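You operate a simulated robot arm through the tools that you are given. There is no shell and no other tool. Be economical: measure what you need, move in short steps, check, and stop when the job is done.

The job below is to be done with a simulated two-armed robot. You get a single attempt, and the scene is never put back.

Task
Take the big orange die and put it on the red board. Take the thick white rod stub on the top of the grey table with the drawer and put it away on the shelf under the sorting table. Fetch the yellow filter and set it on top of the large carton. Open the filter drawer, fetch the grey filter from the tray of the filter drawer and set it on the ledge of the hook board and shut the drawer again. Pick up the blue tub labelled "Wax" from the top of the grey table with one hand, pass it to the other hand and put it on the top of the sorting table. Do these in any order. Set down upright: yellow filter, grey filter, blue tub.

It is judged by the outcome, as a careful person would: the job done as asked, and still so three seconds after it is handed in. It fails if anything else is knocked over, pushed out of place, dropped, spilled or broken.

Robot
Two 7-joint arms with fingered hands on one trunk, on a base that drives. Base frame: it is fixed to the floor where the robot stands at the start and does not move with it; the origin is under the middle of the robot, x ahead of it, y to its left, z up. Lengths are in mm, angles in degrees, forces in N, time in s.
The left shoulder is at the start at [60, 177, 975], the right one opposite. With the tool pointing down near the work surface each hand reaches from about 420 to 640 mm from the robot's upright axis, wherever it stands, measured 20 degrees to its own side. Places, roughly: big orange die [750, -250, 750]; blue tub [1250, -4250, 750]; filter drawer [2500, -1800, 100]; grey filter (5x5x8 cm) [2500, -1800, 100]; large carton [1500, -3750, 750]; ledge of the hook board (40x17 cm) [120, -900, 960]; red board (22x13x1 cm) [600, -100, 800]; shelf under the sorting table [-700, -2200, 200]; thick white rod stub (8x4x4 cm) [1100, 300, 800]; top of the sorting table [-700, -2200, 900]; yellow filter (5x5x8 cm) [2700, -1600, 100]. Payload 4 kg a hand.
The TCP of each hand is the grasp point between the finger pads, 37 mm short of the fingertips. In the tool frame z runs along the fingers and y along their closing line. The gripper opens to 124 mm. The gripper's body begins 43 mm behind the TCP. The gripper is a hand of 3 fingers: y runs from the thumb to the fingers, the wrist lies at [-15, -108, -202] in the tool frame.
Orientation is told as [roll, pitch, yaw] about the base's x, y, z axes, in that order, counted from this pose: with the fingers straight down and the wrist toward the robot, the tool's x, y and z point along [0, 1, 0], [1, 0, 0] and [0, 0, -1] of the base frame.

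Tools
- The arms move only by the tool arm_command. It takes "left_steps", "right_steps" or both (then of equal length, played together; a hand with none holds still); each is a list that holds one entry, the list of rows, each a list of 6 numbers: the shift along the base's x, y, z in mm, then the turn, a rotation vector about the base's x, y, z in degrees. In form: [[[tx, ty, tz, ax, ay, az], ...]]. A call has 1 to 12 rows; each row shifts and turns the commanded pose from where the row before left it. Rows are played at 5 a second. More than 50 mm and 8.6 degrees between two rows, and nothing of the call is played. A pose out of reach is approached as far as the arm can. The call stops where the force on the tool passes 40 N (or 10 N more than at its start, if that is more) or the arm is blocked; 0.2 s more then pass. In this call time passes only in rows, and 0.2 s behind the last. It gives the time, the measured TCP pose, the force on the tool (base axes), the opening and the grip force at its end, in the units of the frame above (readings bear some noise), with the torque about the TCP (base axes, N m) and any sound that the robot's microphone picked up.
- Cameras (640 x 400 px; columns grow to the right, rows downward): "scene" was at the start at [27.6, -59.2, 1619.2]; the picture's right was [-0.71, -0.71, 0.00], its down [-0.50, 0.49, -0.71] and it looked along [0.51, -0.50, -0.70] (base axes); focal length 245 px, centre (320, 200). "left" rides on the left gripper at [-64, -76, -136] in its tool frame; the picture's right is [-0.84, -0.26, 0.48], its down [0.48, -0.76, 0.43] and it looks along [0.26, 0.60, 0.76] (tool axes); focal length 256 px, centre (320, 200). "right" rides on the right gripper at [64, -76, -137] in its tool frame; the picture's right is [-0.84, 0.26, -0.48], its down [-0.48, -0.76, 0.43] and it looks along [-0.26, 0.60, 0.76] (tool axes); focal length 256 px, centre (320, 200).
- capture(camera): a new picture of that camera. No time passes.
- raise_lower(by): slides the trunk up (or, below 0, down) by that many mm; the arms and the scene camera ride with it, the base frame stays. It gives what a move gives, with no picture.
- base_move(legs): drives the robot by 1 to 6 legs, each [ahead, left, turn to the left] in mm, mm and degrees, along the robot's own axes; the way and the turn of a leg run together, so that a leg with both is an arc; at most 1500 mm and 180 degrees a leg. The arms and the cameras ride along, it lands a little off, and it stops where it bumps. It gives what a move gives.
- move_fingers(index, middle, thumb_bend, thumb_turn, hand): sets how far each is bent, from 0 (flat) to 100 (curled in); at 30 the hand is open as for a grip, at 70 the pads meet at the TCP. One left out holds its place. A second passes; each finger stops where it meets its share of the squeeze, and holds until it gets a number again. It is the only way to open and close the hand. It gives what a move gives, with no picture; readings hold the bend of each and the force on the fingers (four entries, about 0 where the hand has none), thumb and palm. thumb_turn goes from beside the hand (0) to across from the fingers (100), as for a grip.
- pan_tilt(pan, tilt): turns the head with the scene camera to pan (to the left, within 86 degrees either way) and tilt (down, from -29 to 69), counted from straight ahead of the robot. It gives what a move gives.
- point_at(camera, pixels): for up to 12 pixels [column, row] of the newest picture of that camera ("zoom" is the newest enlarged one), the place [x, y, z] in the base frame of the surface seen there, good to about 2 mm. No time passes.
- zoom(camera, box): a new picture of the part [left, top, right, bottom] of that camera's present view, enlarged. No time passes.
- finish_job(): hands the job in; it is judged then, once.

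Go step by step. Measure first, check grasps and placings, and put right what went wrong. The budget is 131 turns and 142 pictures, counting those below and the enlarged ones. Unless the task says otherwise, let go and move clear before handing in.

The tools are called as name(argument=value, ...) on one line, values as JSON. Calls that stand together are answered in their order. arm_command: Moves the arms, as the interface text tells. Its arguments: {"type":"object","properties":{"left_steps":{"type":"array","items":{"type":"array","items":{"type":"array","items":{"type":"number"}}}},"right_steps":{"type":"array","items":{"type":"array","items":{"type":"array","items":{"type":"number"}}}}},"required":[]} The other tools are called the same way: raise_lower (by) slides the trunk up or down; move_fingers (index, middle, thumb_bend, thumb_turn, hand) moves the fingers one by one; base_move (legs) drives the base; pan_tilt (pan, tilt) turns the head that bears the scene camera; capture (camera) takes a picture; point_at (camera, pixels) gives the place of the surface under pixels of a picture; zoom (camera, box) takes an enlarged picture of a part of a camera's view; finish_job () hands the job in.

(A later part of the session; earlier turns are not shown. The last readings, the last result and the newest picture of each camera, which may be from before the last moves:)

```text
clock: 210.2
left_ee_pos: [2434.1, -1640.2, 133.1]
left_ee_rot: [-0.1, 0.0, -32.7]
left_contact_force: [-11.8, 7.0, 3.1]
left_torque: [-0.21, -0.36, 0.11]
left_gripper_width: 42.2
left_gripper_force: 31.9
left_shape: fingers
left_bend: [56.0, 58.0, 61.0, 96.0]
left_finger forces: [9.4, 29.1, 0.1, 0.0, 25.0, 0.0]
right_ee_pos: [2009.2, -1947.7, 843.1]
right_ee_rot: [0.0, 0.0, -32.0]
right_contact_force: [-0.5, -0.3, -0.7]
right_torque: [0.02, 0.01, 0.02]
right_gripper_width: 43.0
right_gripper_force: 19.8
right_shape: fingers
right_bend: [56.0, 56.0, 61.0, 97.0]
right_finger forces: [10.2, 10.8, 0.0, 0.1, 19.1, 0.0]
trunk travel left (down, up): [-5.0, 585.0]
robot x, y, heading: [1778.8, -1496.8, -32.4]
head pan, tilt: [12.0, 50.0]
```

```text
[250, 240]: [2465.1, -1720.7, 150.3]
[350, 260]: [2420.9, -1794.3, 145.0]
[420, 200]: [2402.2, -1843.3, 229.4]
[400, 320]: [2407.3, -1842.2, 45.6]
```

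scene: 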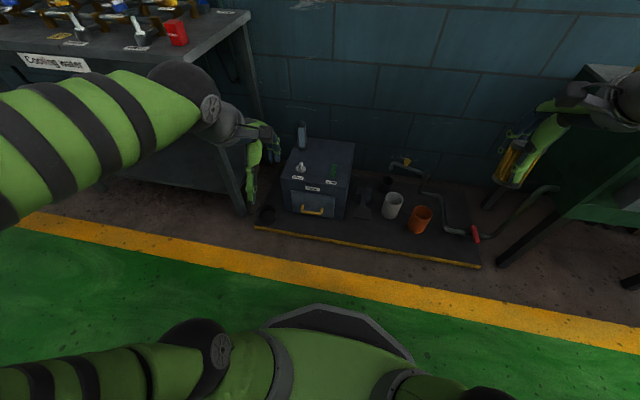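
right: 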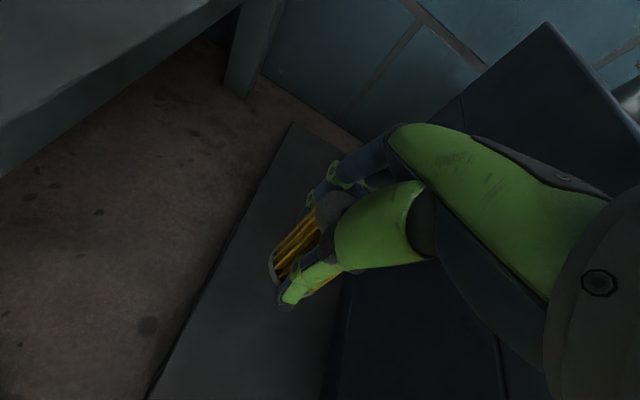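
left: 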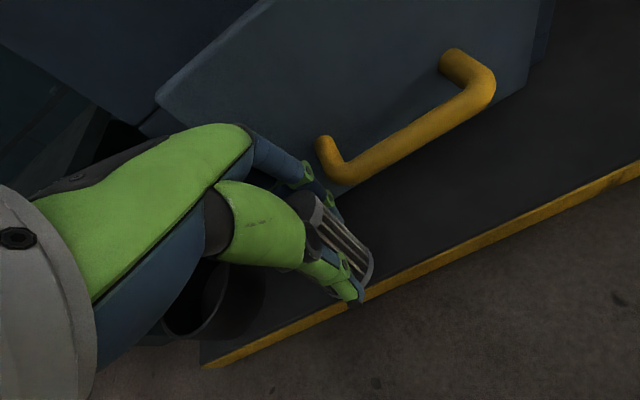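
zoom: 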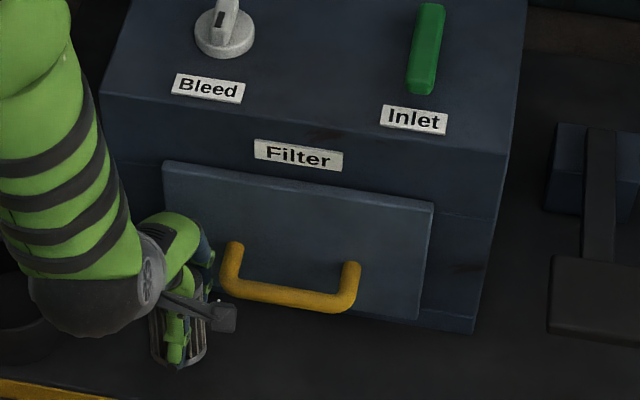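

The drawer is shut (panel back at v≈2690). Backing off, raising the hand and trunk, and driving along to the carton.

base_move(legs=[[-330, 0, 0]])

arm_command(left_steps=[[[0, 0, 45, 0, 0, 0], [0, 0, 45, 0, 0, 0], [0, 0, 45, 0, 0, 0], [0, 0, 45, 0, 0, 0], [-10, 6, 45, 0, 0, 0], [-20, 10, 40, 0, 0, 0], [-20, 10, 40, 0, 0, 0], [-20, 10, 40, 0, 0, 0], [-20, 10, 40, 0, 0, 0], [-20, 10, 40, 0, 0, 0], [-20, 10, 40, 0, 0, 0]]])

raise_lower(by=400)

base_move(legs=[[0, -910, 0], [0, -910, 0]])

pan_tilt(pan=0, tilt=35)

capture(camera="scene")

```text
clock: 212.4
left_ee_pos: [2155.5, -1463.6, 133.5]
left_ee_rot: [-0.1, -0.1, -32.3]
left_contact_force: [-0.6, -0.4, -2.0]
left_torque: [0.02, 0.0, 0.03]
left_gripper_width: 42.3
left_gripper_force: 22.1
left_shape: fingers
left_bend: [56.0, 57.0, 62.0, 96.0]
left_finger forces: [10.4, 11.9, 0.1, 0.0, 22.2, 0.1]
right_ee_pos: [1730.1, -1771.6, 842.0]
right_ee_rot: [0.1, -0.1, -31.7]
right_contact_force: [-0.7, -0.2, -1.3]
right_torque: [-0.02, -0.01, -0.02]
right_gripper_width: 42.6
right_gripper_force: 20.3
right_shape: fingers
right_bend: [56.0, 56.0, 61.0, 97.0]
right_finger forces: [10.2, 10.9, 0.0, 0.0, 19.0, 0.1]
trunk travel left (down, up): [-5.0, 585.0]
robot x, y, heading: [1497.1, -1323.9, -31.6]
head pan, tilt: [12.0, 50.0]
```

```text
clock: 214.8
left_ee_pos: [2029.0, -1392.3, 599.0]
left_ee_rot: [0.0, 0.3, -31.6]
left_contact_force: [-4.6, -6.8, 2.2]
left_torque: [0.45, -0.3, 0.04]
left_gripper_width: 42.0
left_gripper_force: 21.7
left_shape: fingers
left_bend: [56.0, 57.0, 62.0, 96.0]
left_finger forces: [10.0, 11.8, 0.0, 0.0, 21.6, 0.0]
right_ee_pos: [1729.5, -1772.0, 842.3]
right_ee_rot: [0.2, 0.0, -31.7]
right_contact_force: [0.0, 0.3, -1.3]
right_torque: [0.02, 0.01, -0.02]
right_gripper_width: 42.9
right_gripper_force: 20.0
right_shape: fingers
right_bend: [56.0, 56.0, 61.0, 97.0]
right_finger forces: [10.1, 10.8, 0.1, 0.0, 18.9, 0.0]
trunk travel left (down, up): [-5.0, 585.0]
robot x, y, heading: [1498.2, -1322.3, -31.9]
head pan, tilt: [12.0, 50.0]
```

```text
clock: 218.7
left_ee_pos: [2026.2, -1397.4, 1000.5]
left_ee_rot: [-0.1, -0.1, -32.4]
left_contact_force: [0.0, -0.6, -1.6]
left_torque: [0.01, 0.0, 0.04]
left_gripper_width: 41.9
left_gripper_force: 21.5
left_shape: fingers
left_bend: [56.0, 57.0, 62.0, 96.0]
left_finger forces: [9.7, 11.8, 0.1, 0.1, 21.3, 0.0]
right_ee_pos: [1730.7, -1771.2, 1242.2]
right_ee_rot: [0.1, -0.1, -31.7]
right_contact_force: [0.2, -0.1, -1.2]
right_torque: [0.04, -0.02, 0.01]
right_gripper_width: 42.6
right_gripper_force: 19.7
right_shape: fingers
right_bend: [56.0, 56.0, 61.0, 97.0]
right_finger forces: [10.1, 10.8, 0.0, 0.1, 18.8, 0.1]
trunk travel left (down, up): [-405.0, 185.0]
robot x, y, heading: [1495.4, -1321.5, -31.8]
head pan, tilt: [12.0, 50.0]
```

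```text
clock: 227.8
left_ee_pos: [1073.9, -2933.6, 1000.9]
left_ee_rot: [0.0, -0.1, -31.7]
left_contact_force: [0.1, -0.1, -1.9]
left_torque: [0.03, 0.01, -0.02]
left_gripper_width: 42.1
left_gripper_force: 21.7
left_shape: fingers
left_bend: [56.0, 57.0, 62.0, 96.0]
left_finger forces: [9.8, 11.9, 0.0, 0.1, 21.3, 0.1]
right_ee_pos: [779.9, -3312.5, 1242.6]
right_ee_rot: [0.1, -0.1, -31.1]
right_contact_force: [0.0, -0.4, -1.9]
right_torque: [-0.01, 0.01, -0.03]
right_gripper_width: 42.3
right_gripper_force: 20.0
right_shape: fingers
right_bend: [56.0, 56.0, 61.0, 97.0]
right_finger forces: [10.0, 10.8, 0.0, 0.0, 18.9, 0.0]
trunk travel left (down, up): [-405.0, 185.0]
robot x, y, heading: [542.7, -2863.6, -31.3]
head pan, tilt: [12.0, 50.0]
```

```text
clock: 228.6
left_ee_pos: [1072.8, -2934.0, 1000.8]
left_ee_rot: [0.0, -0.2, -31.6]
left_contact_force: [-0.4, 0.1, -1.8]
left_torque: [0.0, -0.03, -0.01]
left_gripper_width: 41.7
left_gripper_force: 21.7
left_shape: fingers
left_bend: [56.0, 57.0, 62.0, 96.0]
left_finger forces: [9.8, 12.0, 0.1, 0.0, 21.2, 0.1]
right_ee_pos: [779.9, -3311.7, 1242.5]
right_ee_rot: [0.1, 0.0, -31.1]
right_contact_force: [-0.1, 0.4, -0.7]
right_torque: [-0.03, 0.01, -0.04]
right_gripper_width: 42.6
right_gripper_force: 20.4
right_shape: fingers
right_bend: [56.0, 56.0, 61.0, 97.0]
right_finger forces: [10.1, 10.8, 0.0, 0.0, 18.9, 0.1]
trunk travel left (down, up): [-405.0, 185.0]
robot x, y, heading: [546.5, -2864.8, -31.3]
head pan, tilt: [0.0, 35.0]
```

```text
54 pictures are left
```

scene: 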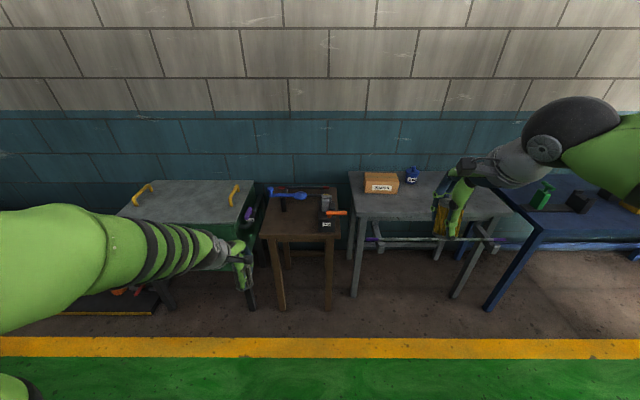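

The carton is at (381,183) with a blue tub at (412,174). Zooming to measure and to read the labels.

zoom(camera="scene", box=[340, 140, 500, 240])

point_at(camera="zoom", pixels=[[105, 140], [225, 140], [235, 160], [105, 165], [165, 150], [165, 190], [285, 130], [290, 155], [60, 300], [400, 310], [130, 195], [230, 195]])

```text
4.00 times, centred on (420, 190) of scene
```

zoom: 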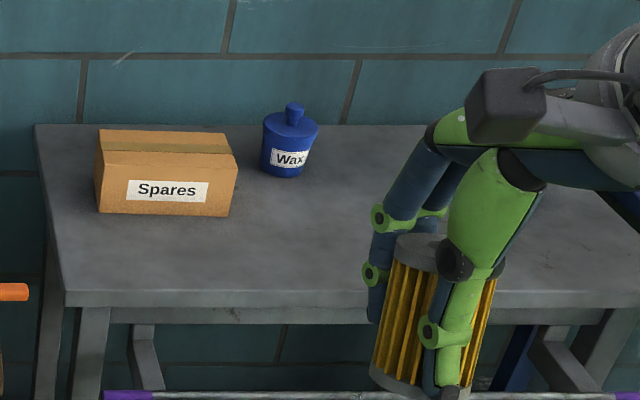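

```text
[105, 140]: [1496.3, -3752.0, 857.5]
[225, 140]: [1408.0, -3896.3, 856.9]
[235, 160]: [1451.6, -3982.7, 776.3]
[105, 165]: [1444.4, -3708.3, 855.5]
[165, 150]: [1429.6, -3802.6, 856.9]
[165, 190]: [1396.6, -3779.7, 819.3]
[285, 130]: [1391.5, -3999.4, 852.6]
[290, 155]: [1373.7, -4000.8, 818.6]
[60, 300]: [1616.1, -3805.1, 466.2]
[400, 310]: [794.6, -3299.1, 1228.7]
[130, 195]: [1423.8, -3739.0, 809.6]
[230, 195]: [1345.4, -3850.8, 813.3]
```

The carton top is at z 857, centred about (1430,-3803); the "Wax" tub is at about (1390,-4010). I raise the trunk a bit and drive in for the right hand to place the yellow filter.

raise_lower(by=100)

base_move(legs=[[500, -79, -1]])

pan_tilt(pan=-15, tilt=50)

capture(camera="scene")

```text
clock: 229.9
left_ee_pos: [1071.8, -2934.5, 1098.2]
left_ee_rot: [0.0, -0.2, -31.7]
left_contact_force: [0.7, 0.5, -1.5]
left_torque: [0.01, 0.0, 0.01]
left_gripper_width: 42.1
left_gripper_force: 21.6
left_shape: fingers
left_bend: [56.0, 57.0, 62.0, 96.0]
left_finger forces: [9.9, 12.0, 0.0, 0.0, 21.4, 0.1]
right_ee_pos: [780.7, -3312.2, 1341.6]
right_ee_rot: [0.1, 0.0, -31.0]
right_contact_force: [0.1, -0.4, -2.1]
right_torque: [0.02, -0.03, 0.01]
right_gripper_width: 42.5
right_gripper_force: 19.5
right_shape: fingers
right_bend: [56.0, 56.0, 61.0, 97.0]
right_finger forces: [10.2, 10.8, 0.0, 0.0, 18.8, 0.0]
trunk travel left (down, up): [-505.0, 85.0]
robot x, y, heading: [546.9, -2866.0, -31.6]
head pan, tilt: [0.0, 35.0]
```

```text
clock: 232.9
left_ee_pos: [1455.6, -3276.6, 1100.5]
left_ee_rot: [0.0, 0.0, -32.8]
left_contact_force: [-0.6, 0.2, -1.1]
left_torque: [0.02, -0.01, -0.01]
left_gripper_width: 41.7
left_gripper_force: 21.6
left_shape: fingers
left_bend: [56.0, 57.0, 62.0, 96.0]
left_finger forces: [9.8, 11.8, 0.0, 0.0, 21.2, 0.0]
right_ee_pos: [1157.0, -3648.5, 1342.5]
right_ee_rot: [0.1, 0.0, -32.1]
right_contact_force: [-0.8, -0.8, -1.7]
right_torque: [0.03, 0.03, -0.01]
right_gripper_width: 42.4
right_gripper_force: 19.9
right_shape: fingers
right_bend: [56.0, 56.0, 61.0, 97.0]
right_finger forces: [10.1, 10.8, 0.0, 0.0, 18.9, 0.0]
trunk travel left (down, up): [-505.0, 85.0]
robot x, y, heading: [925.5, -3195.6, -32.3]
head pan, tilt: [0.0, 35.0]
```

```text
clock: 233.6
left_ee_pos: [1455.8, -3277.8, 1100.4]
left_ee_rot: [-0.1, -0.1, -32.9]
left_contact_force: [-0.1, 0.0, -0.8]
left_torque: [0.0, 0.03, -0.03]
left_gripper_width: 41.7
left_gripper_force: 21.1
left_shape: fingers
left_bend: [56.0, 57.0, 62.0, 96.0]
left_finger forces: [9.8, 11.9, 0.0, 0.0, 21.3, 0.0]
right_ee_pos: [1157.6, -3648.3, 1342.2]
right_ee_rot: [0.1, 0.0, -32.2]
right_contact_force: [0.1, 0.5, -1.7]
right_torque: [-0.05, 0.0, -0.01]
right_gripper_width: 42.4
right_gripper_force: 20.6
right_shape: fingers
right_bend: [56.0, 56.0, 61.0, 97.0]
right_finger forces: [10.1, 10.9, 0.0, 0.0, 18.9, 0.0]
trunk travel left (down, up): [-505.0, 85.0]
robot x, y, heading: [926.6, -3198.9, -32.4]
head pan, tilt: [-15.0, 50.0]
```

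```text
52 pictures are left
```

scene: 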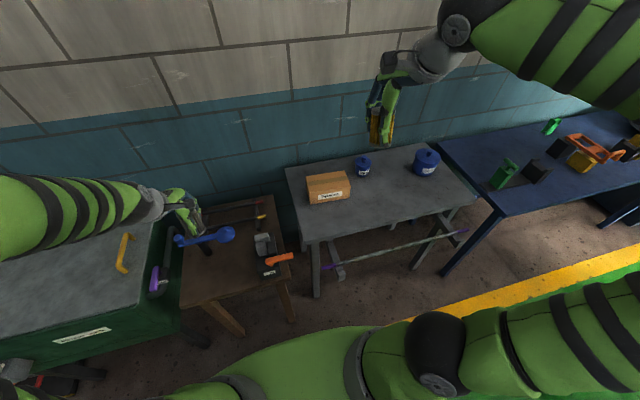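

zoom(camera="scene", box=[280, 130, 456, 240])

point_at(camera="zoom", pixels=[[98, 170], [235, 150], [250, 200], [105, 228], [170, 185], [285, 115], [305, 135], [325, 140], [305, 160], [95, 400], [130, 385], [310, 180]])

```text
3.64 times, centred on (368, 185) of scene
```

zoom: 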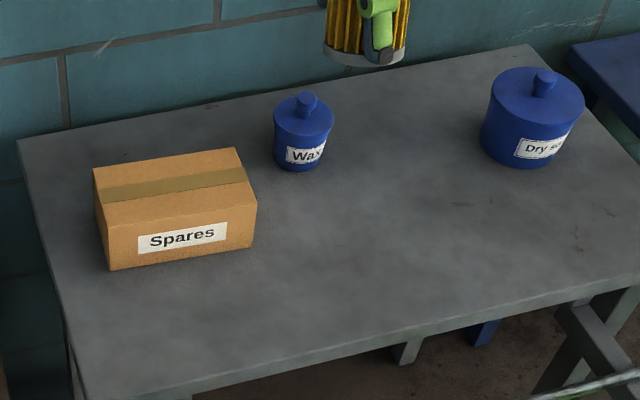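

```text
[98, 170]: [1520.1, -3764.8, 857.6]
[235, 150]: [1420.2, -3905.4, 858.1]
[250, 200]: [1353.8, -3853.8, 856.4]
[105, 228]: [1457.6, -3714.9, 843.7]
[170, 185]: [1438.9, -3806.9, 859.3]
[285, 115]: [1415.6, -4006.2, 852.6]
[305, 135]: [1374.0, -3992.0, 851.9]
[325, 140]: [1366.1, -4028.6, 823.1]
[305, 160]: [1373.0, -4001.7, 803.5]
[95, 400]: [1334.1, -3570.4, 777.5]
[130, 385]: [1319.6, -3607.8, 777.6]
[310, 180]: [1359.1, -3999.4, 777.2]
```

Carton top centre is (1437,-3810), z 858. I advance 60 mm and carry the filter over it, stopping about 40 mm above.

base_move(legs=[[60, 0, 0]])

arm_command(right_steps=[[[23, -13, -30, 0, 0, 0], [23, -13, -30, 0, 0, 0], [23, -13, -30, 0, 0, 0], [23, -13, -40, 0, 0, 0], [23, -13, -40, 0, 0, 0], [23, -13, -40, 0, 0, 0], [23, -13, -40, 0, 0, 0], [23, -13, -40, 0, 0, 0], [23, -13, -40, 0, 0, 0], [22, -13, -40, 0, 0, 0]]])

capture(camera="right")

```text
clock: 234.6
left_ee_pos: [1506.2, -3309.6, 1099.4]
left_ee_rot: [-0.1, 0.0, -32.8]
left_contact_force: [0.3, 0.2, -1.4]
left_torque: [0.05, 0.04, 0.01]
left_gripper_width: 41.9
left_gripper_force: 21.3
left_shape: fingers
left_bend: [56.0, 57.0, 62.0, 96.0]
left_finger forces: [9.9, 12.0, 0.0, 0.0, 21.3, 0.0]
right_ee_pos: [1209.4, -3680.9, 1341.1]
right_ee_rot: [0.1, 0.0, -32.2]
right_contact_force: [-0.1, -0.9, -0.4]
right_torque: [0.02, 0.05, -0.03]
right_gripper_width: 42.7
right_gripper_force: 20.3
right_shape: fingers
right_bend: [56.0, 56.0, 61.0, 97.0]
right_finger forces: [10.2, 10.9, 0.0, 0.1, 19.1, 0.0]
trunk travel left (down, up): [-505.0, 85.0]
robot x, y, heading: [976.9, -3226.4, -32.3]
head pan, tilt: [-15.0, 50.0]
```

```text
clock: 236.8
left_ee_pos: [1507.3, -3309.3, 1098.9]
left_ee_rot: [-0.1, 0.0, -32.8]
left_contact_force: [0.0, 0.2, -0.8]
left_torque: [0.0, 0.03, -0.03]
left_gripper_width: 42.0
left_gripper_force: 21.1
left_shape: fingers
left_bend: [56.0, 57.0, 62.0, 96.0]
left_finger forces: [9.8, 11.9, 0.0, 0.1, 21.2, 0.0]
right_ee_pos: [1438.5, -3810.4, 974.0]
right_ee_rot: [0.1, 0.1, -32.1]
right_contact_force: [-0.2, -0.1, -1.7]
right_torque: [0.0, 0.02, -0.03]
right_gripper_width: 42.1
right_gripper_force: 19.5
right_shape: fingers
right_bend: [56.0, 56.0, 61.0, 97.0]
right_finger forces: [10.0, 11.0, 0.0, 0.0, 18.9, 0.1]
trunk travel left (down, up): [-505.0, 85.0]
robot x, y, heading: [980.1, -3223.8, -32.3]
head pan, tilt: [-15.0, 50.0]
```

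```text
50 pictures are left
```

right: 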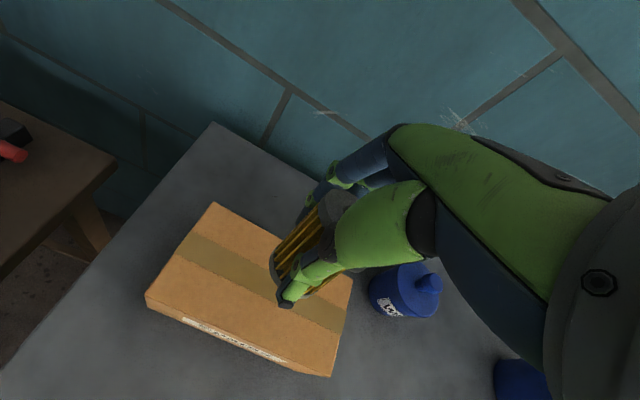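

It is above the carton. Lowering to contact with fine steps at the end.

arm_command(right_steps=[[[0, 0, -25, 0, 0, 0], [0, 0, -18, 0, 0, 0], [0, 0, -6, 0, 0, 0], [0, 0, -3, 0, 0, 0], [0, 0, -2, 0, 0, 0]]])

capture(camera="right")

```text
clock: 238.0
left_ee_pos: [1505.2, -3306.9, 1100.2]
left_ee_rot: [-0.1, -0.1, -32.9]
left_contact_force: [-0.5, 0.5, -0.4]
left_torque: [0.0, -0.01, 0.02]
left_gripper_width: 41.8
left_gripper_force: 21.8
left_shape: fingers
left_bend: [56.0, 57.0, 62.0, 96.0]
left_finger forces: [9.8, 11.9, 0.0, 0.0, 21.2, 0.1]
right_ee_pos: [1439.0, -3810.1, 921.9]
right_ee_rot: [0.2, -0.3, -32.1]
right_contact_force: [-0.8, 2.7, 13.3]
right_torque: [-0.09, -0.18, 0.04]
right_gripper_width: 42.3
right_gripper_force: 22.3
right_shape: fingers
right_bend: [56.0, 56.0, 61.0, 96.0]
right_finger forces: [9.9, 10.5, 0.0, 0.0, 24.5, 0.0]
trunk travel left (down, up): [-505.0, 85.0]
robot x, y, heading: [981.2, -3226.2, -32.6]
head pan, tilt: [-15.0, 50.0]
```

```text
49 pictures are left
```

right: 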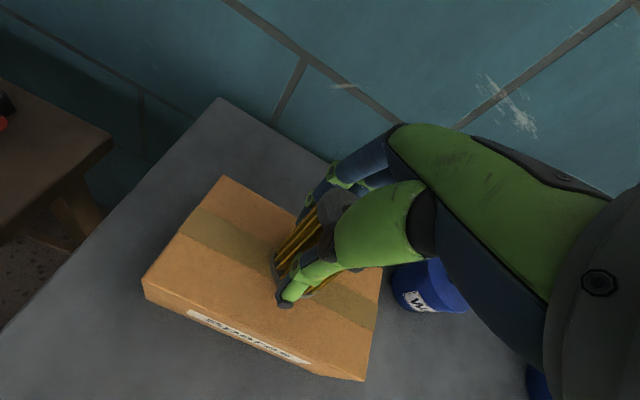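

Contact felt (13 N up). Releasing and rising straight up.

move_fingers(hand="right", index=30, middle=30, thumb_bend=30)

arm_command(right_steps=[[[0, 0, 20, 0, 0, 0], [0, 0, 40, 0, 0, 0], [0, 0, 45, 0, 0, 0], [0, 0, 45, 0, 0, 0]]])

capture(camera="right")

```text
clock: 239.0
left_ee_pos: [1505.0, -3306.9, 1100.5]
left_ee_rot: [-0.1, 0.0, -32.8]
left_contact_force: [0.6, 0.1, -0.9]
left_torque: [0.02, 0.01, 0.02]
left_gripper_width: 41.8
left_gripper_force: 21.8
left_shape: fingers
left_bend: [56.0, 57.0, 62.0, 96.0]
left_finger forces: [9.8, 11.9, 0.1, 0.1, 21.2, 0.1]
right_ee_pos: [1437.6, -3810.7, 919.0]
right_ee_rot: [0.1, 0.0, -32.1]
right_contact_force: [0.0, -0.3, -0.2]
right_torque: [0.02, -0.05, -0.01]
right_gripper_width: 123.0
right_gripper_force: 0.0
right_shape: fingers
right_bend: [30.0, 30.0, 30.0, 97.0]
right_finger forces: [0.0, 0.1, 0.1, 0.0, 0.1, 0.1]
trunk travel left (down, up): [-505.0, 85.0]
robot x, y, heading: [977.6, -3230.3, -32.0]
head pan, tilt: [-15.0, 50.0]
```

```text
clock: 240.0
left_ee_pos: [1504.2, -3307.5, 1100.3]
left_ee_rot: [-0.1, 0.0, -32.9]
left_contact_force: [0.3, -0.5, -1.0]
left_torque: [0.05, 0.0, 0.0]
left_gripper_width: 41.7
left_gripper_force: 21.7
left_shape: fingers
left_bend: [56.0, 57.0, 62.0, 96.0]
left_finger forces: [9.8, 11.9, 0.0, 0.0, 21.1, 0.0]
right_ee_pos: [1436.1, -3810.2, 1066.9]
right_ee_rot: [0.1, 0.0, -32.1]
right_contact_force: [0.8, 0.0, -0.4]
right_torque: [0.01, 0.02, -0.03]
right_gripper_width: 123.6
right_gripper_force: 0.0
right_shape: fingers
right_bend: [30.0, 30.0, 30.0, 97.0]
right_finger forces: [0.0, 0.0, 0.0, 0.0, 0.0, 0.0]
trunk travel left (down, up): [-505.0, 85.0]
robot x, y, heading: [980.2, -3225.6, -32.1]
head pan, tilt: [-15.0, 50.0]
```

```text
48 pictures are left
```

right: 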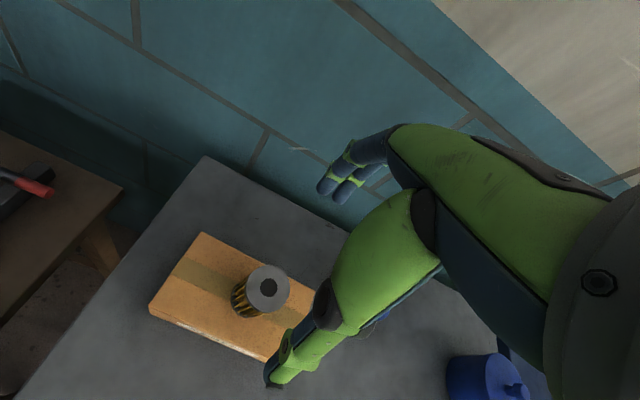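

The yellow filter stands upright on the carton. Next the Wax tub: I'll take it by its lid knob with the right hand so the body stays free for the other hand. Shifting right and over the tub.

arm_command(right_steps=[[[0, 0, 40, 0, 0, 0], [0, 0, 40, 0, 0, 0]]])

base_move(legs=[[65, -200, 0]])

capture(camera="right")

zoom(camera="scene", box=[240, 100, 440, 225])

```text
clock: 240.6
left_ee_pos: [1505.5, -3307.2, 1101.3]
left_ee_rot: [0.0, -0.1, -32.8]
left_contact_force: [0.8, 0.0, -1.5]
left_torque: [0.01, 0.05, 0.04]
left_gripper_width: 41.7
left_gripper_force: 20.9
left_shape: fingers
left_bend: [56.0, 57.0, 62.0, 96.0]
left_finger forces: [9.7, 11.9, 0.1, 0.0, 21.2, 0.0]
right_ee_pos: [1436.4, -3811.0, 1149.5]
right_ee_rot: [0.2, 0.0, -32.1]
right_contact_force: [0.4, 0.1, 0.5]
right_torque: [0.0, 0.01, -0.02]
right_gripper_width: 123.4
right_gripper_force: 0.0
right_shape: fingers
right_bend: [30.0, 30.0, 30.0, 97.0]
right_finger forces: [0.0, 0.0, 0.1, 0.0, 0.0, 0.0]
trunk travel left (down, up): [-505.0, 85.0]
robot x, y, heading: [977.8, -3228.3, -32.6]
head pan, tilt: [-15.0, 50.0]
```

```text
clock: 242.3
left_ee_pos: [1454.3, -3514.4, 1100.5]
left_ee_rot: [0.0, -0.1, -32.7]
left_contact_force: [0.0, -0.2, -1.0]
left_torque: [0.02, 0.01, -0.01]
left_gripper_width: 41.7
left_gripper_force: 21.3
left_shape: fingers
left_bend: [56.0, 57.0, 62.0, 96.0]
left_finger forces: [9.8, 11.9, 0.0, 0.1, 21.2, 0.0]
right_ee_pos: [1384.1, -4016.7, 1148.3]
right_ee_rot: [0.2, 0.1, -32.1]
right_contact_force: [0.1, -0.3, -0.5]
right_torque: [0.05, -0.02, -0.01]
right_gripper_width: 123.4
right_gripper_force: 0.0
right_shape: fingers
right_bend: [30.0, 30.0, 30.0, 97.0]
right_finger forces: [0.0, 0.1, 0.1, 0.0, 0.0, 0.0]
trunk travel left (down, up): [-505.0, 85.0]
robot x, y, heading: [927.6, -3435.7, -32.5]
head pan, tilt: [-15.0, 50.0]
```

```text
47 pictures are left
```

right: 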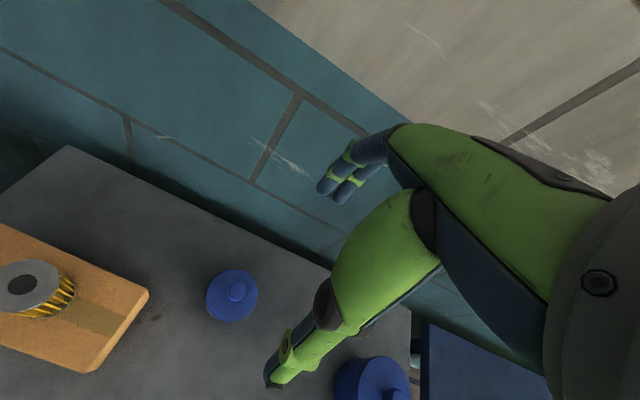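

```text
3.20 times, centred on (340, 162) of scene
```

zoom: 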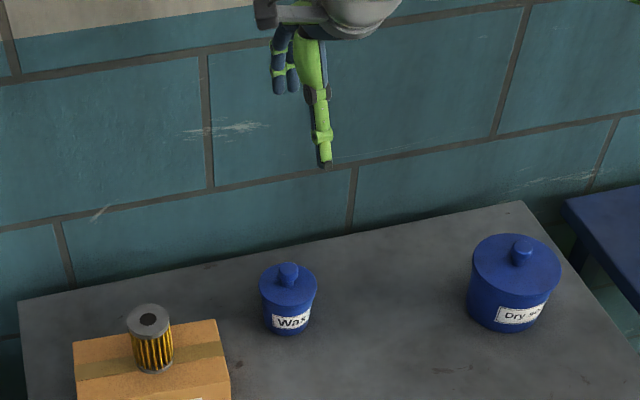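

zoom(camera="right", box=[184, 250, 280, 330])

point_at(camera="zoom", pixels=[[350, 200], [365, 215], [375, 180], [340, 225], [160, 230], [480, 200], [300, 130], [320, 330], [250, 250], [420, 290]])

```text
5.00 times, centred on (232, 290) of right
```

zoom: 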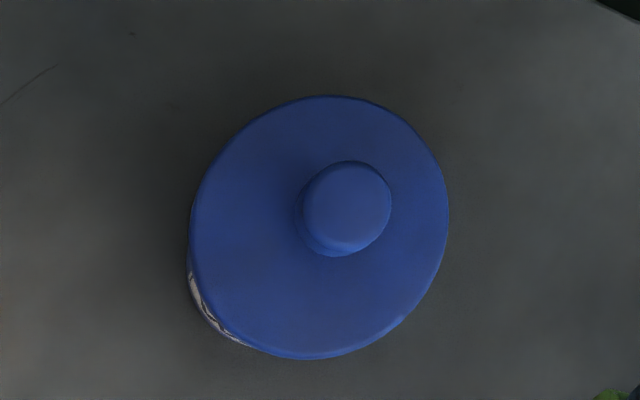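

```text
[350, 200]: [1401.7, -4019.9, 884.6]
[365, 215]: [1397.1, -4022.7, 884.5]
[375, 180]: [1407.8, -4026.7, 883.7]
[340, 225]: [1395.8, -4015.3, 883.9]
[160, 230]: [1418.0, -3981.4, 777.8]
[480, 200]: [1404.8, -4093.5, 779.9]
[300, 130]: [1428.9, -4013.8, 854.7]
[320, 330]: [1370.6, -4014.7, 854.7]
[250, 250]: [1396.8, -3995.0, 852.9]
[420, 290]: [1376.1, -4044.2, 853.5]
```

The tub is about 75 mm wide and 77 tall (z 777–854) with a sturdy knob, top z 884, at (1401,-4020). Descending onto the knob.

arm_command(right_steps=[[[9, -2, -45, 0, 0, 0], [8, -1.5, -45, 0, 0, 0], [0, 0, -45, 0, 0, 0], [0, 0, -45, 0, 0, 0], [0, 0, -40, 0, 0, 0], [0, 0, -18, 0, 0, 0]]])

capture(camera="right")

```text
clock: 243.7
left_ee_pos: [1454.3, -3513.5, 1100.5]
left_ee_rot: [-0.1, 0.0, -32.7]
left_contact_force: [0.3, -0.3, -1.3]
left_torque: [-0.01, 0.02, -0.01]
left_gripper_width: 41.8
left_gripper_force: 21.4
left_shape: fingers
left_bend: [56.0, 57.0, 62.0, 96.0]
left_finger forces: [9.6, 11.9, 0.0, 0.0, 21.1, 0.1]
right_ee_pos: [1401.1, -4020.7, 908.7]
right_ee_rot: [0.1, 0.0, -32.1]
right_contact_force: [-0.1, -0.8, 0.8]
right_torque: [0.0, -0.03, 0.03]
right_gripper_width: 123.3
right_gripper_force: 0.0
right_shape: fingers
right_bend: [30.0, 30.0, 30.0, 97.0]
right_finger forces: [0.0, 0.0, 0.0, 0.0, 0.0, 0.0]
trunk travel left (down, up): [-505.0, 85.0]
robot x, y, heading: [926.6, -3431.3, -32.3]
head pan, tilt: [-15.0, 50.0]
```

```text
44 pictures are left
```

right: 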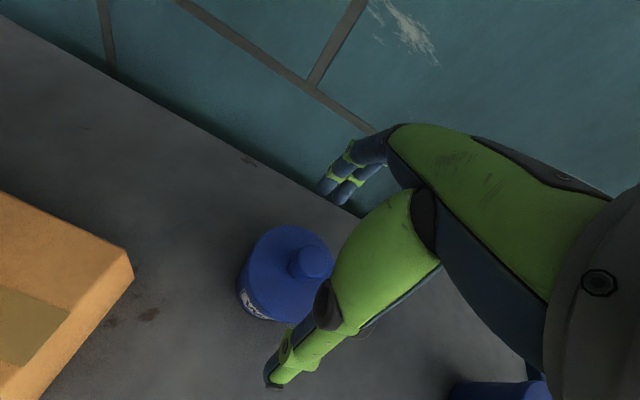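

The knob (311,263) is on the grasp axis. Closing on it and lifting 10 mm as a test.

move_fingers(hand="right", index=78, middle=78, thumb_bend=78)

arm_command(right_steps=[[[0, 0, 3, 0, 0, 0], [0, 0, 5, 0, 0, 0], [0, 0, 5, 0, 0, 0]]])

zoom(camera="scene", box=[270, 150, 370, 212])

```text
clock: 244.7
left_ee_pos: [1453.3, -3512.4, 1099.0]
left_ee_rot: [-0.2, -0.1, -32.7]
left_contact_force: [0.3, 0.1, -1.2]
left_torque: [0.01, 0.0, 0.01]
left_gripper_width: 41.9
left_gripper_force: 21.4
left_shape: fingers
left_bend: [56.0, 57.0, 62.0, 96.0]
left_finger forces: [9.7, 11.8, 0.0, 0.1, 21.2, 0.0]
right_ee_pos: [1401.6, -4021.1, 908.8]
right_ee_rot: [0.1, 0.0, -32.1]
right_contact_force: [1.9, 0.2, 1.4]
right_torque: [-0.01, -0.1, 0.05]
right_gripper_width: 17.9
right_gripper_force: 21.0
right_shape: fingers
right_bend: [64.0, 65.0, 65.0, 95.0]
right_finger forces: [10.0, 10.9, 0.0, 0.0, 20.4, 0.1]
trunk travel left (down, up): [-505.0, 85.0]
robot x, y, heading: [927.7, -3434.0, -32.4]
head pan, tilt: [-15.0, 50.0]
```

```text
clock: 245.5
left_ee_pos: [1453.5, -3512.9, 1099.8]
left_ee_rot: [0.0, 0.0, -32.7]
left_contact_force: [-0.9, -0.4, -0.9]
left_torque: [0.02, 0.0, 0.0]
left_gripper_width: 41.7
left_gripper_force: 21.2
left_shape: fingers
left_bend: [56.0, 57.0, 62.0, 96.0]
left_finger forces: [9.7, 11.8, 0.0, 0.0, 21.3, 0.0]
right_ee_pos: [1401.8, -4019.9, 923.4]
right_ee_rot: [0.0, 0.1, -32.0]
right_contact_force: [0.1, -0.7, -3.1]
right_torque: [0.02, 0.01, 0.02]
right_gripper_width: 17.5
right_gripper_force: 20.2
right_shape: fingers
right_bend: [64.0, 65.0, 66.0, 95.0]
right_finger forces: [9.6, 10.7, 0.0, 0.0, 20.8, 0.0]
trunk travel left (down, up): [-505.0, 85.0]
robot x, y, heading: [925.8, -3432.3, -32.3]
head pan, tilt: [-15.0, 50.0]
```

```text
6.40 times, centred on (320, 181) of scene
```

zoom: 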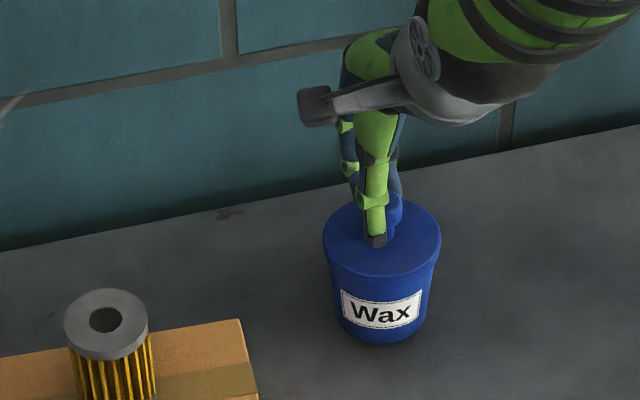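

The whole tub lifts with its lid (3 N). Raising it, drawing it in, backing into the walkway and driving to the container's end.

arm_command(right_steps=[[[0, 0, 30, 0, 0, 0], [0, 0, 40, 0, 0, 0], [0, 0, 40, 0, 0, 0], [0, 0, 40, 0, 0, 0], [-30, 17, 20, 0, 0, 0], [-36, 20, 10, 0, 0, 0], [-36, 20, 10, 0, 0, 0], [-36, 20, 10, 0, 0, 0], [-36, 20, 0, 0, 0, 0], [-36, 20, 0, 0, 0, 0], [-36, 20, 0, 0, 0, 0]]])

base_move(legs=[[-525, 0, 0], [0, -1060, 0], [0, -1060, 0], [0, -1060, 0]])

pan_tilt(pan=0, tilt=50)

capture(camera="scene")

```text
clock: 247.9
left_ee_pos: [1453.7, -3513.1, 1099.8]
left_ee_rot: [0.1, -0.1, -32.6]
left_contact_force: [-0.8, 0.0, -0.5]
left_torque: [-0.01, 0.01, -0.02]
left_gripper_width: 41.8
left_gripper_force: 21.0
left_shape: fingers
left_bend: [56.0, 57.0, 62.0, 96.0]
left_finger forces: [9.7, 12.0, 0.0, 0.0, 21.2, 0.0]
right_ee_pos: [1153.3, -3883.3, 1123.5]
right_ee_rot: [0.1, 0.0, -32.1]
right_contact_force: [-0.7, -0.4, -3.1]
right_torque: [0.0, -0.03, -0.01]
right_gripper_width: 16.4
right_gripper_force: 20.6
right_shape: fingers
right_bend: [64.0, 65.0, 66.0, 95.0]
right_finger forces: [9.6, 11.2, 0.0, 0.0, 20.6, 0.1]
trunk travel left (down, up): [-505.0, 85.0]
robot x, y, heading: [925.8, -3432.8, -32.2]
head pan, tilt: [-15.0, 50.0]
```

```text
clock: 266.1
left_ee_pos: [-650.3, -5942.8, 1099.4]
left_ee_rot: [0.0, -0.1, -31.2]
left_contact_force: [-0.3, -0.7, -1.0]
left_torque: [-0.01, 0.02, -0.03]
left_gripper_width: 41.7
left_gripper_force: 21.6
left_shape: fingers
left_bend: [56.0, 57.0, 62.0, 96.0]
left_finger forces: [9.7, 12.0, 0.1, 0.0, 21.1, 0.1]
right_ee_pos: [-940.5, -6320.0, 1124.3]
right_ee_rot: [0.2, -0.1, -30.4]
right_contact_force: [0.3, -1.1, -4.0]
right_torque: [-0.06, 0.03, -0.03]
right_gripper_width: 16.3
right_gripper_force: 20.7
right_shape: fingers
right_bend: [64.0, 65.0, 66.0, 95.0]
right_finger forces: [9.2, 11.8, 0.0, 0.0, 20.3, 0.0]
trunk travel left (down, up): [-505.0, 85.0]
robot x, y, heading: [-1178.8, -5875.1, -30.8]
head pan, tilt: [-15.0, 50.0]
```

```text
clock: 266.9
left_ee_pos: [-650.0, -5940.4, 1098.2]
left_ee_rot: [-0.1, -0.1, -31.1]
left_contact_force: [0.4, -0.2, -1.1]
left_torque: [0.0, -0.01, -0.01]
left_gripper_width: 41.8
left_gripper_force: 21.1
left_shape: fingers
left_bend: [56.0, 57.0, 62.0, 96.0]
left_finger forces: [9.7, 12.1, 0.1, 0.0, 21.1, 0.0]
right_ee_pos: [-939.0, -6319.1, 1122.6]
right_ee_rot: [0.2, 0.0, -30.5]
right_contact_force: [-0.2, 0.8, -3.0]
right_torque: [-0.02, 0.01, 0.01]
right_gripper_width: 16.5
right_gripper_force: 20.6
right_shape: fingers
right_bend: [64.0, 65.0, 66.0, 95.0]
right_finger forces: [9.5, 11.8, 0.0, 0.0, 20.3, 0.0]
trunk travel left (down, up): [-505.0, 85.0]
robot x, y, heading: [-1179.9, -5877.3, -30.6]
head pan, tilt: [0.0, 50.0]
```

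```text
42 pictures are left
```

scene: 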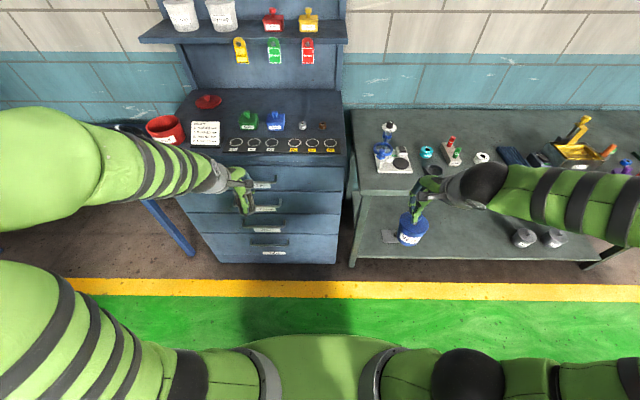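

The tub hangs upright in the right hand. Backing out past the container's end, then left along the front aisle.

base_move(legs=[[-1250, 0, -1.7], [-1250, 0, 0], [0, 1200, 0], [0, 1200, 0]])

pan_tilt(pan=40, tilt=25)

capture(camera="scene")

```text
clock: 290.5
left_ee_pos: [-1549.6, -2558.1, 1100.3]
left_ee_rot: [-0.1, 0.0, -31.6]
left_contact_force: [0.1, -0.2, -1.1]
left_torque: [0.01, 0.02, -0.02]
left_gripper_width: 41.8
left_gripper_force: 21.6
left_shape: fingers
left_bend: [56.0, 57.0, 62.0, 96.0]
left_finger forces: [9.7, 12.0, 0.0, 0.0, 21.0, 0.1]
right_ee_pos: [-1840.1, -2935.4, 1123.4]
right_ee_rot: [0.3, 0.0, -30.9]
right_contact_force: [0.7, 0.4, -3.2]
right_torque: [-0.03, -0.03, 0.0]
right_gripper_width: 16.5
right_gripper_force: 20.5
right_shape: fingers
right_bend: [64.0, 65.0, 66.0, 95.0]
right_finger forces: [9.3, 11.8, 0.1, 0.0, 20.2, 0.0]
trunk travel left (down, up): [-505.0, 85.0]
robot x, y, heading: [-2077.0, -2494.0, -31.2]
head pan, tilt: [0.0, 50.0]
```

```text
clock: 291.6
left_ee_pos: [-1549.8, -2559.3, 1100.5]
left_ee_rot: [-0.1, 0.0, -31.5]
left_contact_force: [-0.2, -0.2, -0.6]
left_torque: [0.02, 0.02, -0.03]
left_gripper_width: 41.6
left_gripper_force: 21.5
left_shape: fingers
left_bend: [56.0, 57.0, 62.0, 96.0]
left_finger forces: [9.8, 12.0, 0.1, 0.1, 21.1, 0.1]
right_ee_pos: [-1840.9, -2936.5, 1124.1]
right_ee_rot: [0.1, 0.0, -30.8]
right_contact_force: [0.5, 0.1, -4.1]
right_torque: [0.03, -0.02, 0.02]
right_gripper_width: 16.1
right_gripper_force: 20.6
right_shape: fingers
right_bend: [64.0, 65.0, 66.0, 95.0]
right_finger forces: [9.2, 11.9, 0.1, 0.2, 20.2, 0.0]
trunk travel left (down, up): [-505.0, 85.0]
robot x, y, heading: [-2079.3, -2490.5, -31.1]
head pan, tilt: [40.0, 25.0]
```

```text
41 pictures are left
```

scene: 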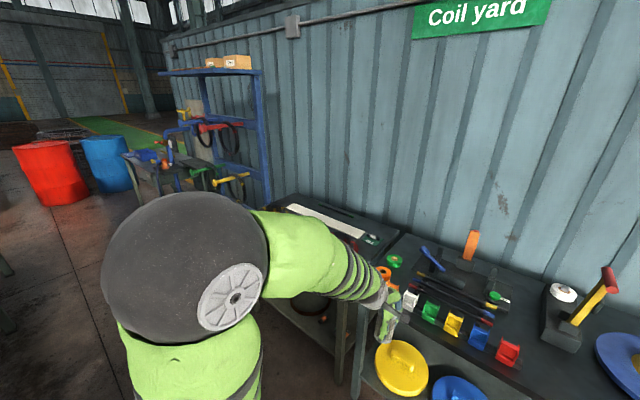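

I'm at u≈-3122, v≈-737. Two more legs left to the hook board, then a look at the ledge.

base_move(legs=[[70, 1170, -1.2], [0, 1170, 0]])

pan_tilt(pan=5, tilt=35)

capture(camera="scene")

```text
clock: 303.1
left_ee_pos: [-254.7, -616.5, 1099.6]
left_ee_rot: [-0.1, -0.2, -32.8]
left_contact_force: [0.7, 0.3, -0.4]
left_torque: [-0.01, -0.01, -0.02]
left_gripper_width: 41.8
left_gripper_force: 21.7
left_shape: fingers
left_bend: [56.0, 57.0, 62.0, 96.0]
left_finger forces: [9.8, 12.0, 0.0, 0.1, 21.0, 0.1]
right_ee_pos: [-552.2, -985.9, 1123.5]
right_ee_rot: [0.1, 0.0, -32.0]
right_contact_force: [0.4, 0.6, -2.9]
right_torque: [-0.01, 0.0, 0.03]
right_gripper_width: 16.3
right_gripper_force: 20.2
right_shape: fingers
right_bend: [64.0, 65.0, 66.0, 95.0]
right_finger forces: [9.3, 11.9, 0.0, 0.0, 20.2, 0.0]
trunk travel left (down, up): [-505.0, 85.0]
robot x, y, heading: [-781.8, -540.4, -32.2]
head pan, tilt: [40.0, 25.0]
```

```text
clock: 304.1
left_ee_pos: [-253.5, -616.4, 1100.0]
left_ee_rot: [-0.1, -0.1, -32.7]
left_contact_force: [-0.2, 0.4, -0.3]
left_torque: [-0.02, 0.01, 0.01]
left_gripper_width: 41.8
left_gripper_force: 21.0
left_shape: fingers
left_bend: [56.0, 57.0, 62.0, 96.0]
left_finger forces: [9.8, 12.2, 0.1, 0.0, 21.1, 0.0]
right_ee_pos: [-553.5, -987.8, 1123.2]
right_ee_rot: [0.1, -0.1, -32.0]
right_contact_force: [0.1, 0.0, -2.5]
right_torque: [-0.02, 0.0, 0.02]
right_gripper_width: 16.2
right_gripper_force: 20.4
right_shape: fingers
right_bend: [64.0, 65.0, 66.0, 95.0]
right_finger forces: [9.3, 11.9, 0.0, 0.0, 20.2, 0.0]
trunk travel left (down, up): [-505.0, 85.0]
robot x, y, heading: [-781.3, -539.3, -32.4]
head pan, tilt: [5.0, 35.0]
```

```text
40 pictures are left
```

scene: 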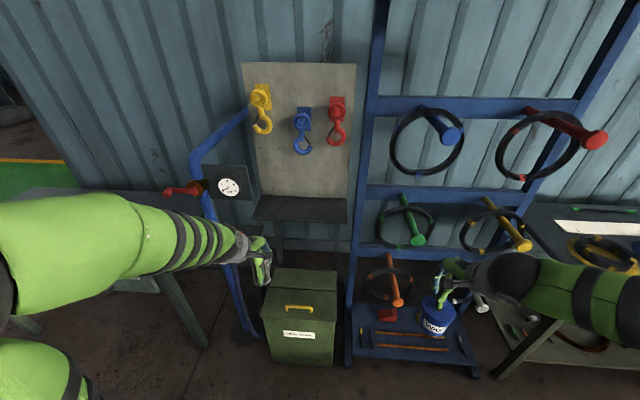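

The ledge under the hook board is at (300,208), empty. Measuring it, the pegs and the pipe.

point_at(camera="scene", pixels=[[255, 218], [345, 220], [262, 198], [343, 200], [300, 208], [416, 240], [395, 302], [598, 140], [527, 245], [228, 188], [185, 190], [452, 135]])

```text
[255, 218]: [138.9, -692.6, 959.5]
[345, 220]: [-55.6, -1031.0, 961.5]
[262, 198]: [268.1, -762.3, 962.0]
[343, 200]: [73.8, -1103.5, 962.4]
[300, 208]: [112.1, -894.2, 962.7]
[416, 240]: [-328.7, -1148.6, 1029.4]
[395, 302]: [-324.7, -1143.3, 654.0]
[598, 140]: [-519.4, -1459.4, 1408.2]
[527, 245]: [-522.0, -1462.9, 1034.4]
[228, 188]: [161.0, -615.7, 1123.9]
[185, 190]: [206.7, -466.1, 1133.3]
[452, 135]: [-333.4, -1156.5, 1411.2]
```

The ledge spans u -806…-416, v 180…330 at z 962; I'll set the filter at (123,-818), between the yellow and blue hooks. Raising the trunk and moving in, keeping the tub left of the pegs.

raise_lower(by=80)

base_move(legs=[[0, 45, 0], [185, 0, 0]])

capture(camera="scene")

```text
clock: 305.3
left_ee_pos: [-254.0, -616.9, 1180.2]
left_ee_rot: [0.0, -0.1, -32.7]
left_contact_force: [0.2, 0.6, -0.9]
left_torque: [0.0, 0.02, -0.01]
left_gripper_width: 41.5
left_gripper_force: 21.5
left_shape: fingers
left_bend: [56.0, 57.0, 62.0, 96.0]
left_finger forces: [9.8, 11.9, 0.1, 0.0, 21.0, 0.0]
right_ee_pos: [-552.5, -987.4, 1202.7]
right_ee_rot: [0.2, 0.0, -32.0]
right_contact_force: [-0.1, 0.6, -3.7]
right_torque: [-0.01, -0.04, 0.02]
right_gripper_width: 16.3
right_gripper_force: 21.3
right_shape: fingers
right_bend: [64.0, 65.0, 66.0, 95.0]
right_finger forces: [9.3, 12.1, 0.1, 0.1, 20.3, 0.0]
trunk travel left (down, up): [-585.0, 5.0]
robot x, y, heading: [-785.0, -537.6, -32.1]
head pan, tilt: [5.0, 35.0]
```

```text
clock: 307.3
left_ee_pos: [-73.5, -673.3, 1179.6]
left_ee_rot: [-0.1, 0.0, -32.5]
left_contact_force: [0.3, 0.1, -2.3]
left_torque: [0.05, 0.01, 0.03]
left_gripper_width: 42.0
left_gripper_force: 21.1
left_shape: fingers
left_bend: [56.0, 57.0, 62.0, 96.0]
left_finger forces: [9.7, 12.1, 0.0, 0.0, 20.9, 0.0]
right_ee_pos: [-371.3, -1046.3, 1203.5]
right_ee_rot: [0.1, 0.1, -31.8]
right_contact_force: [0.2, -0.7, -3.3]
right_torque: [0.0, 0.0, -0.02]
right_gripper_width: 16.3
right_gripper_force: 21.4
right_shape: fingers
right_bend: [64.0, 65.0, 66.0, 95.0]
right_finger forces: [9.4, 12.1, 0.0, 0.0, 20.1, 0.0]
trunk travel left (down, up): [-585.0, 5.0]
robot x, y, heading: [-600.4, -600.7, -32.2]
head pan, tilt: [5.0, 35.0]
```

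```text
39 pictures are left
```

scene: 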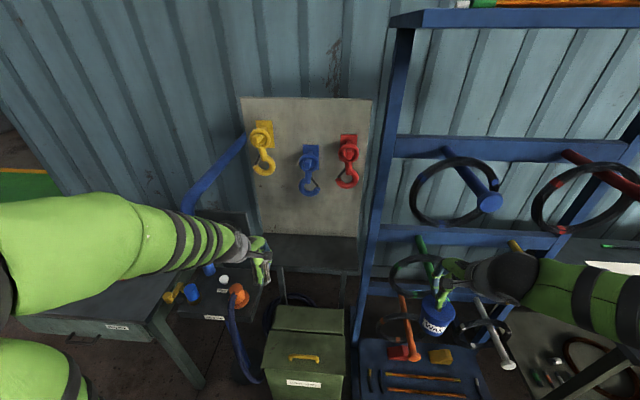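

point_at(camera="scene", pixels=[[264, 172], [310, 190], [262, 150], [308, 165], [300, 245], [262, 240]])

arm_command(left_steps=[[[33, -24, -15, 0, 0, 0], [33, -24, -15, 0, 0, 0], [33, -24, -10, 0, 0, 0], [33, -24, -10, 0, 0, 0]]])

capture(camera="left")

```text
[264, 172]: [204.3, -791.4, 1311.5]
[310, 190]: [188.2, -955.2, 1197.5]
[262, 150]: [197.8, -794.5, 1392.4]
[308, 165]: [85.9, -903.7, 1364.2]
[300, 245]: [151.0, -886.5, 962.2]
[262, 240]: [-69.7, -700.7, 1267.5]
```

```text
clock: 308.3
left_ee_pos: [57.9, -769.0, 1129.2]
left_ee_rot: [-0.1, 0.0, -32.4]
left_contact_force: [-0.3, -0.1, -1.5]
left_torque: [0.0, 0.03, 0.0]
left_gripper_width: 41.6
left_gripper_force: 21.7
left_shape: fingers
left_bend: [56.0, 57.0, 62.0, 96.0]
left_finger forces: [9.9, 12.1, 0.1, 0.0, 21.1, 0.1]
right_ee_pos: [-371.6, -1046.0, 1203.3]
right_ee_rot: [0.1, 0.1, -31.7]
right_contact_force: [0.3, 0.5, -3.0]
right_torque: [-0.01, -0.04, -0.03]
right_gripper_width: 15.9
right_gripper_force: 20.5
right_shape: fingers
right_bend: [64.0, 65.0, 66.0, 95.0]
right_finger forces: [9.4, 12.1, 0.0, 0.1, 20.0, 0.1]
trunk travel left (down, up): [-585.0, 5.0]
robot x, y, heading: [-602.9, -596.0, -32.0]
head pan, tilt: [5.0, 35.0]
```

```text
38 pictures are left
```

left: 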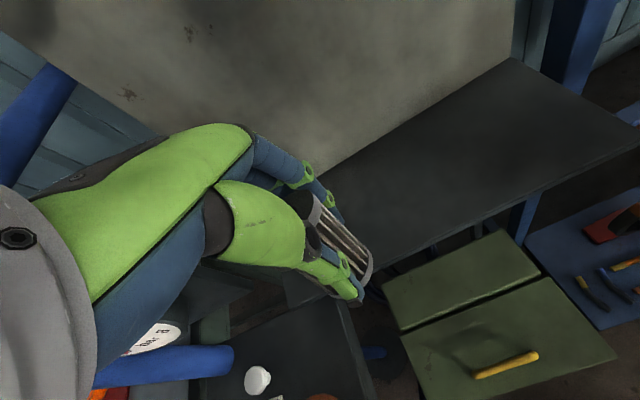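

On track; the gauge and pipe are clear of the hand. Finishing the approach and lowering to just above the ledge.

arm_command(left_steps=[[[33, -24.5, -10, 0, 0, 0], [32, -24.5, -10, 0, 0, 0], [0, 0, -35, 0, 0, 0], [0, 0, -25, 0, 0, 0], [0, 0, -12, 0, 0, 0]]])

capture(camera="left")

```text
clock: 309.5
left_ee_pos: [120.8, -819.6, 1037.0]
left_ee_rot: [0.0, -0.1, -32.4]
left_contact_force: [0.8, -0.1, -0.9]
left_torque: [0.02, 0.02, 0.01]
left_gripper_width: 41.4
left_gripper_force: 21.7
left_shape: fingers
left_bend: [56.0, 57.0, 62.0, 96.0]
left_finger forces: [9.8, 12.1, 0.0, 0.0, 20.9, 0.0]
right_ee_pos: [-372.4, -1045.2, 1203.3]
right_ee_rot: [0.0, 0.0, -31.8]
right_contact_force: [0.4, -0.1, -3.8]
right_torque: [0.0, -0.04, 0.01]
right_gripper_width: 16.1
right_gripper_force: 20.7
right_shape: fingers
right_bend: [64.0, 65.0, 66.0, 95.0]
right_finger forces: [9.3, 12.2, 0.1, 0.0, 20.2, 0.0]
trunk travel left (down, up): [-585.0, 5.0]
robot x, y, heading: [-601.9, -596.8, -32.0]
head pan, tilt: [5.0, 35.0]
```

```text
37 pictures are left
```

left: 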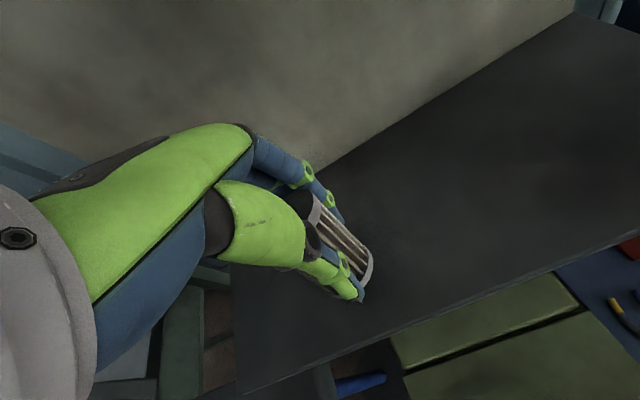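

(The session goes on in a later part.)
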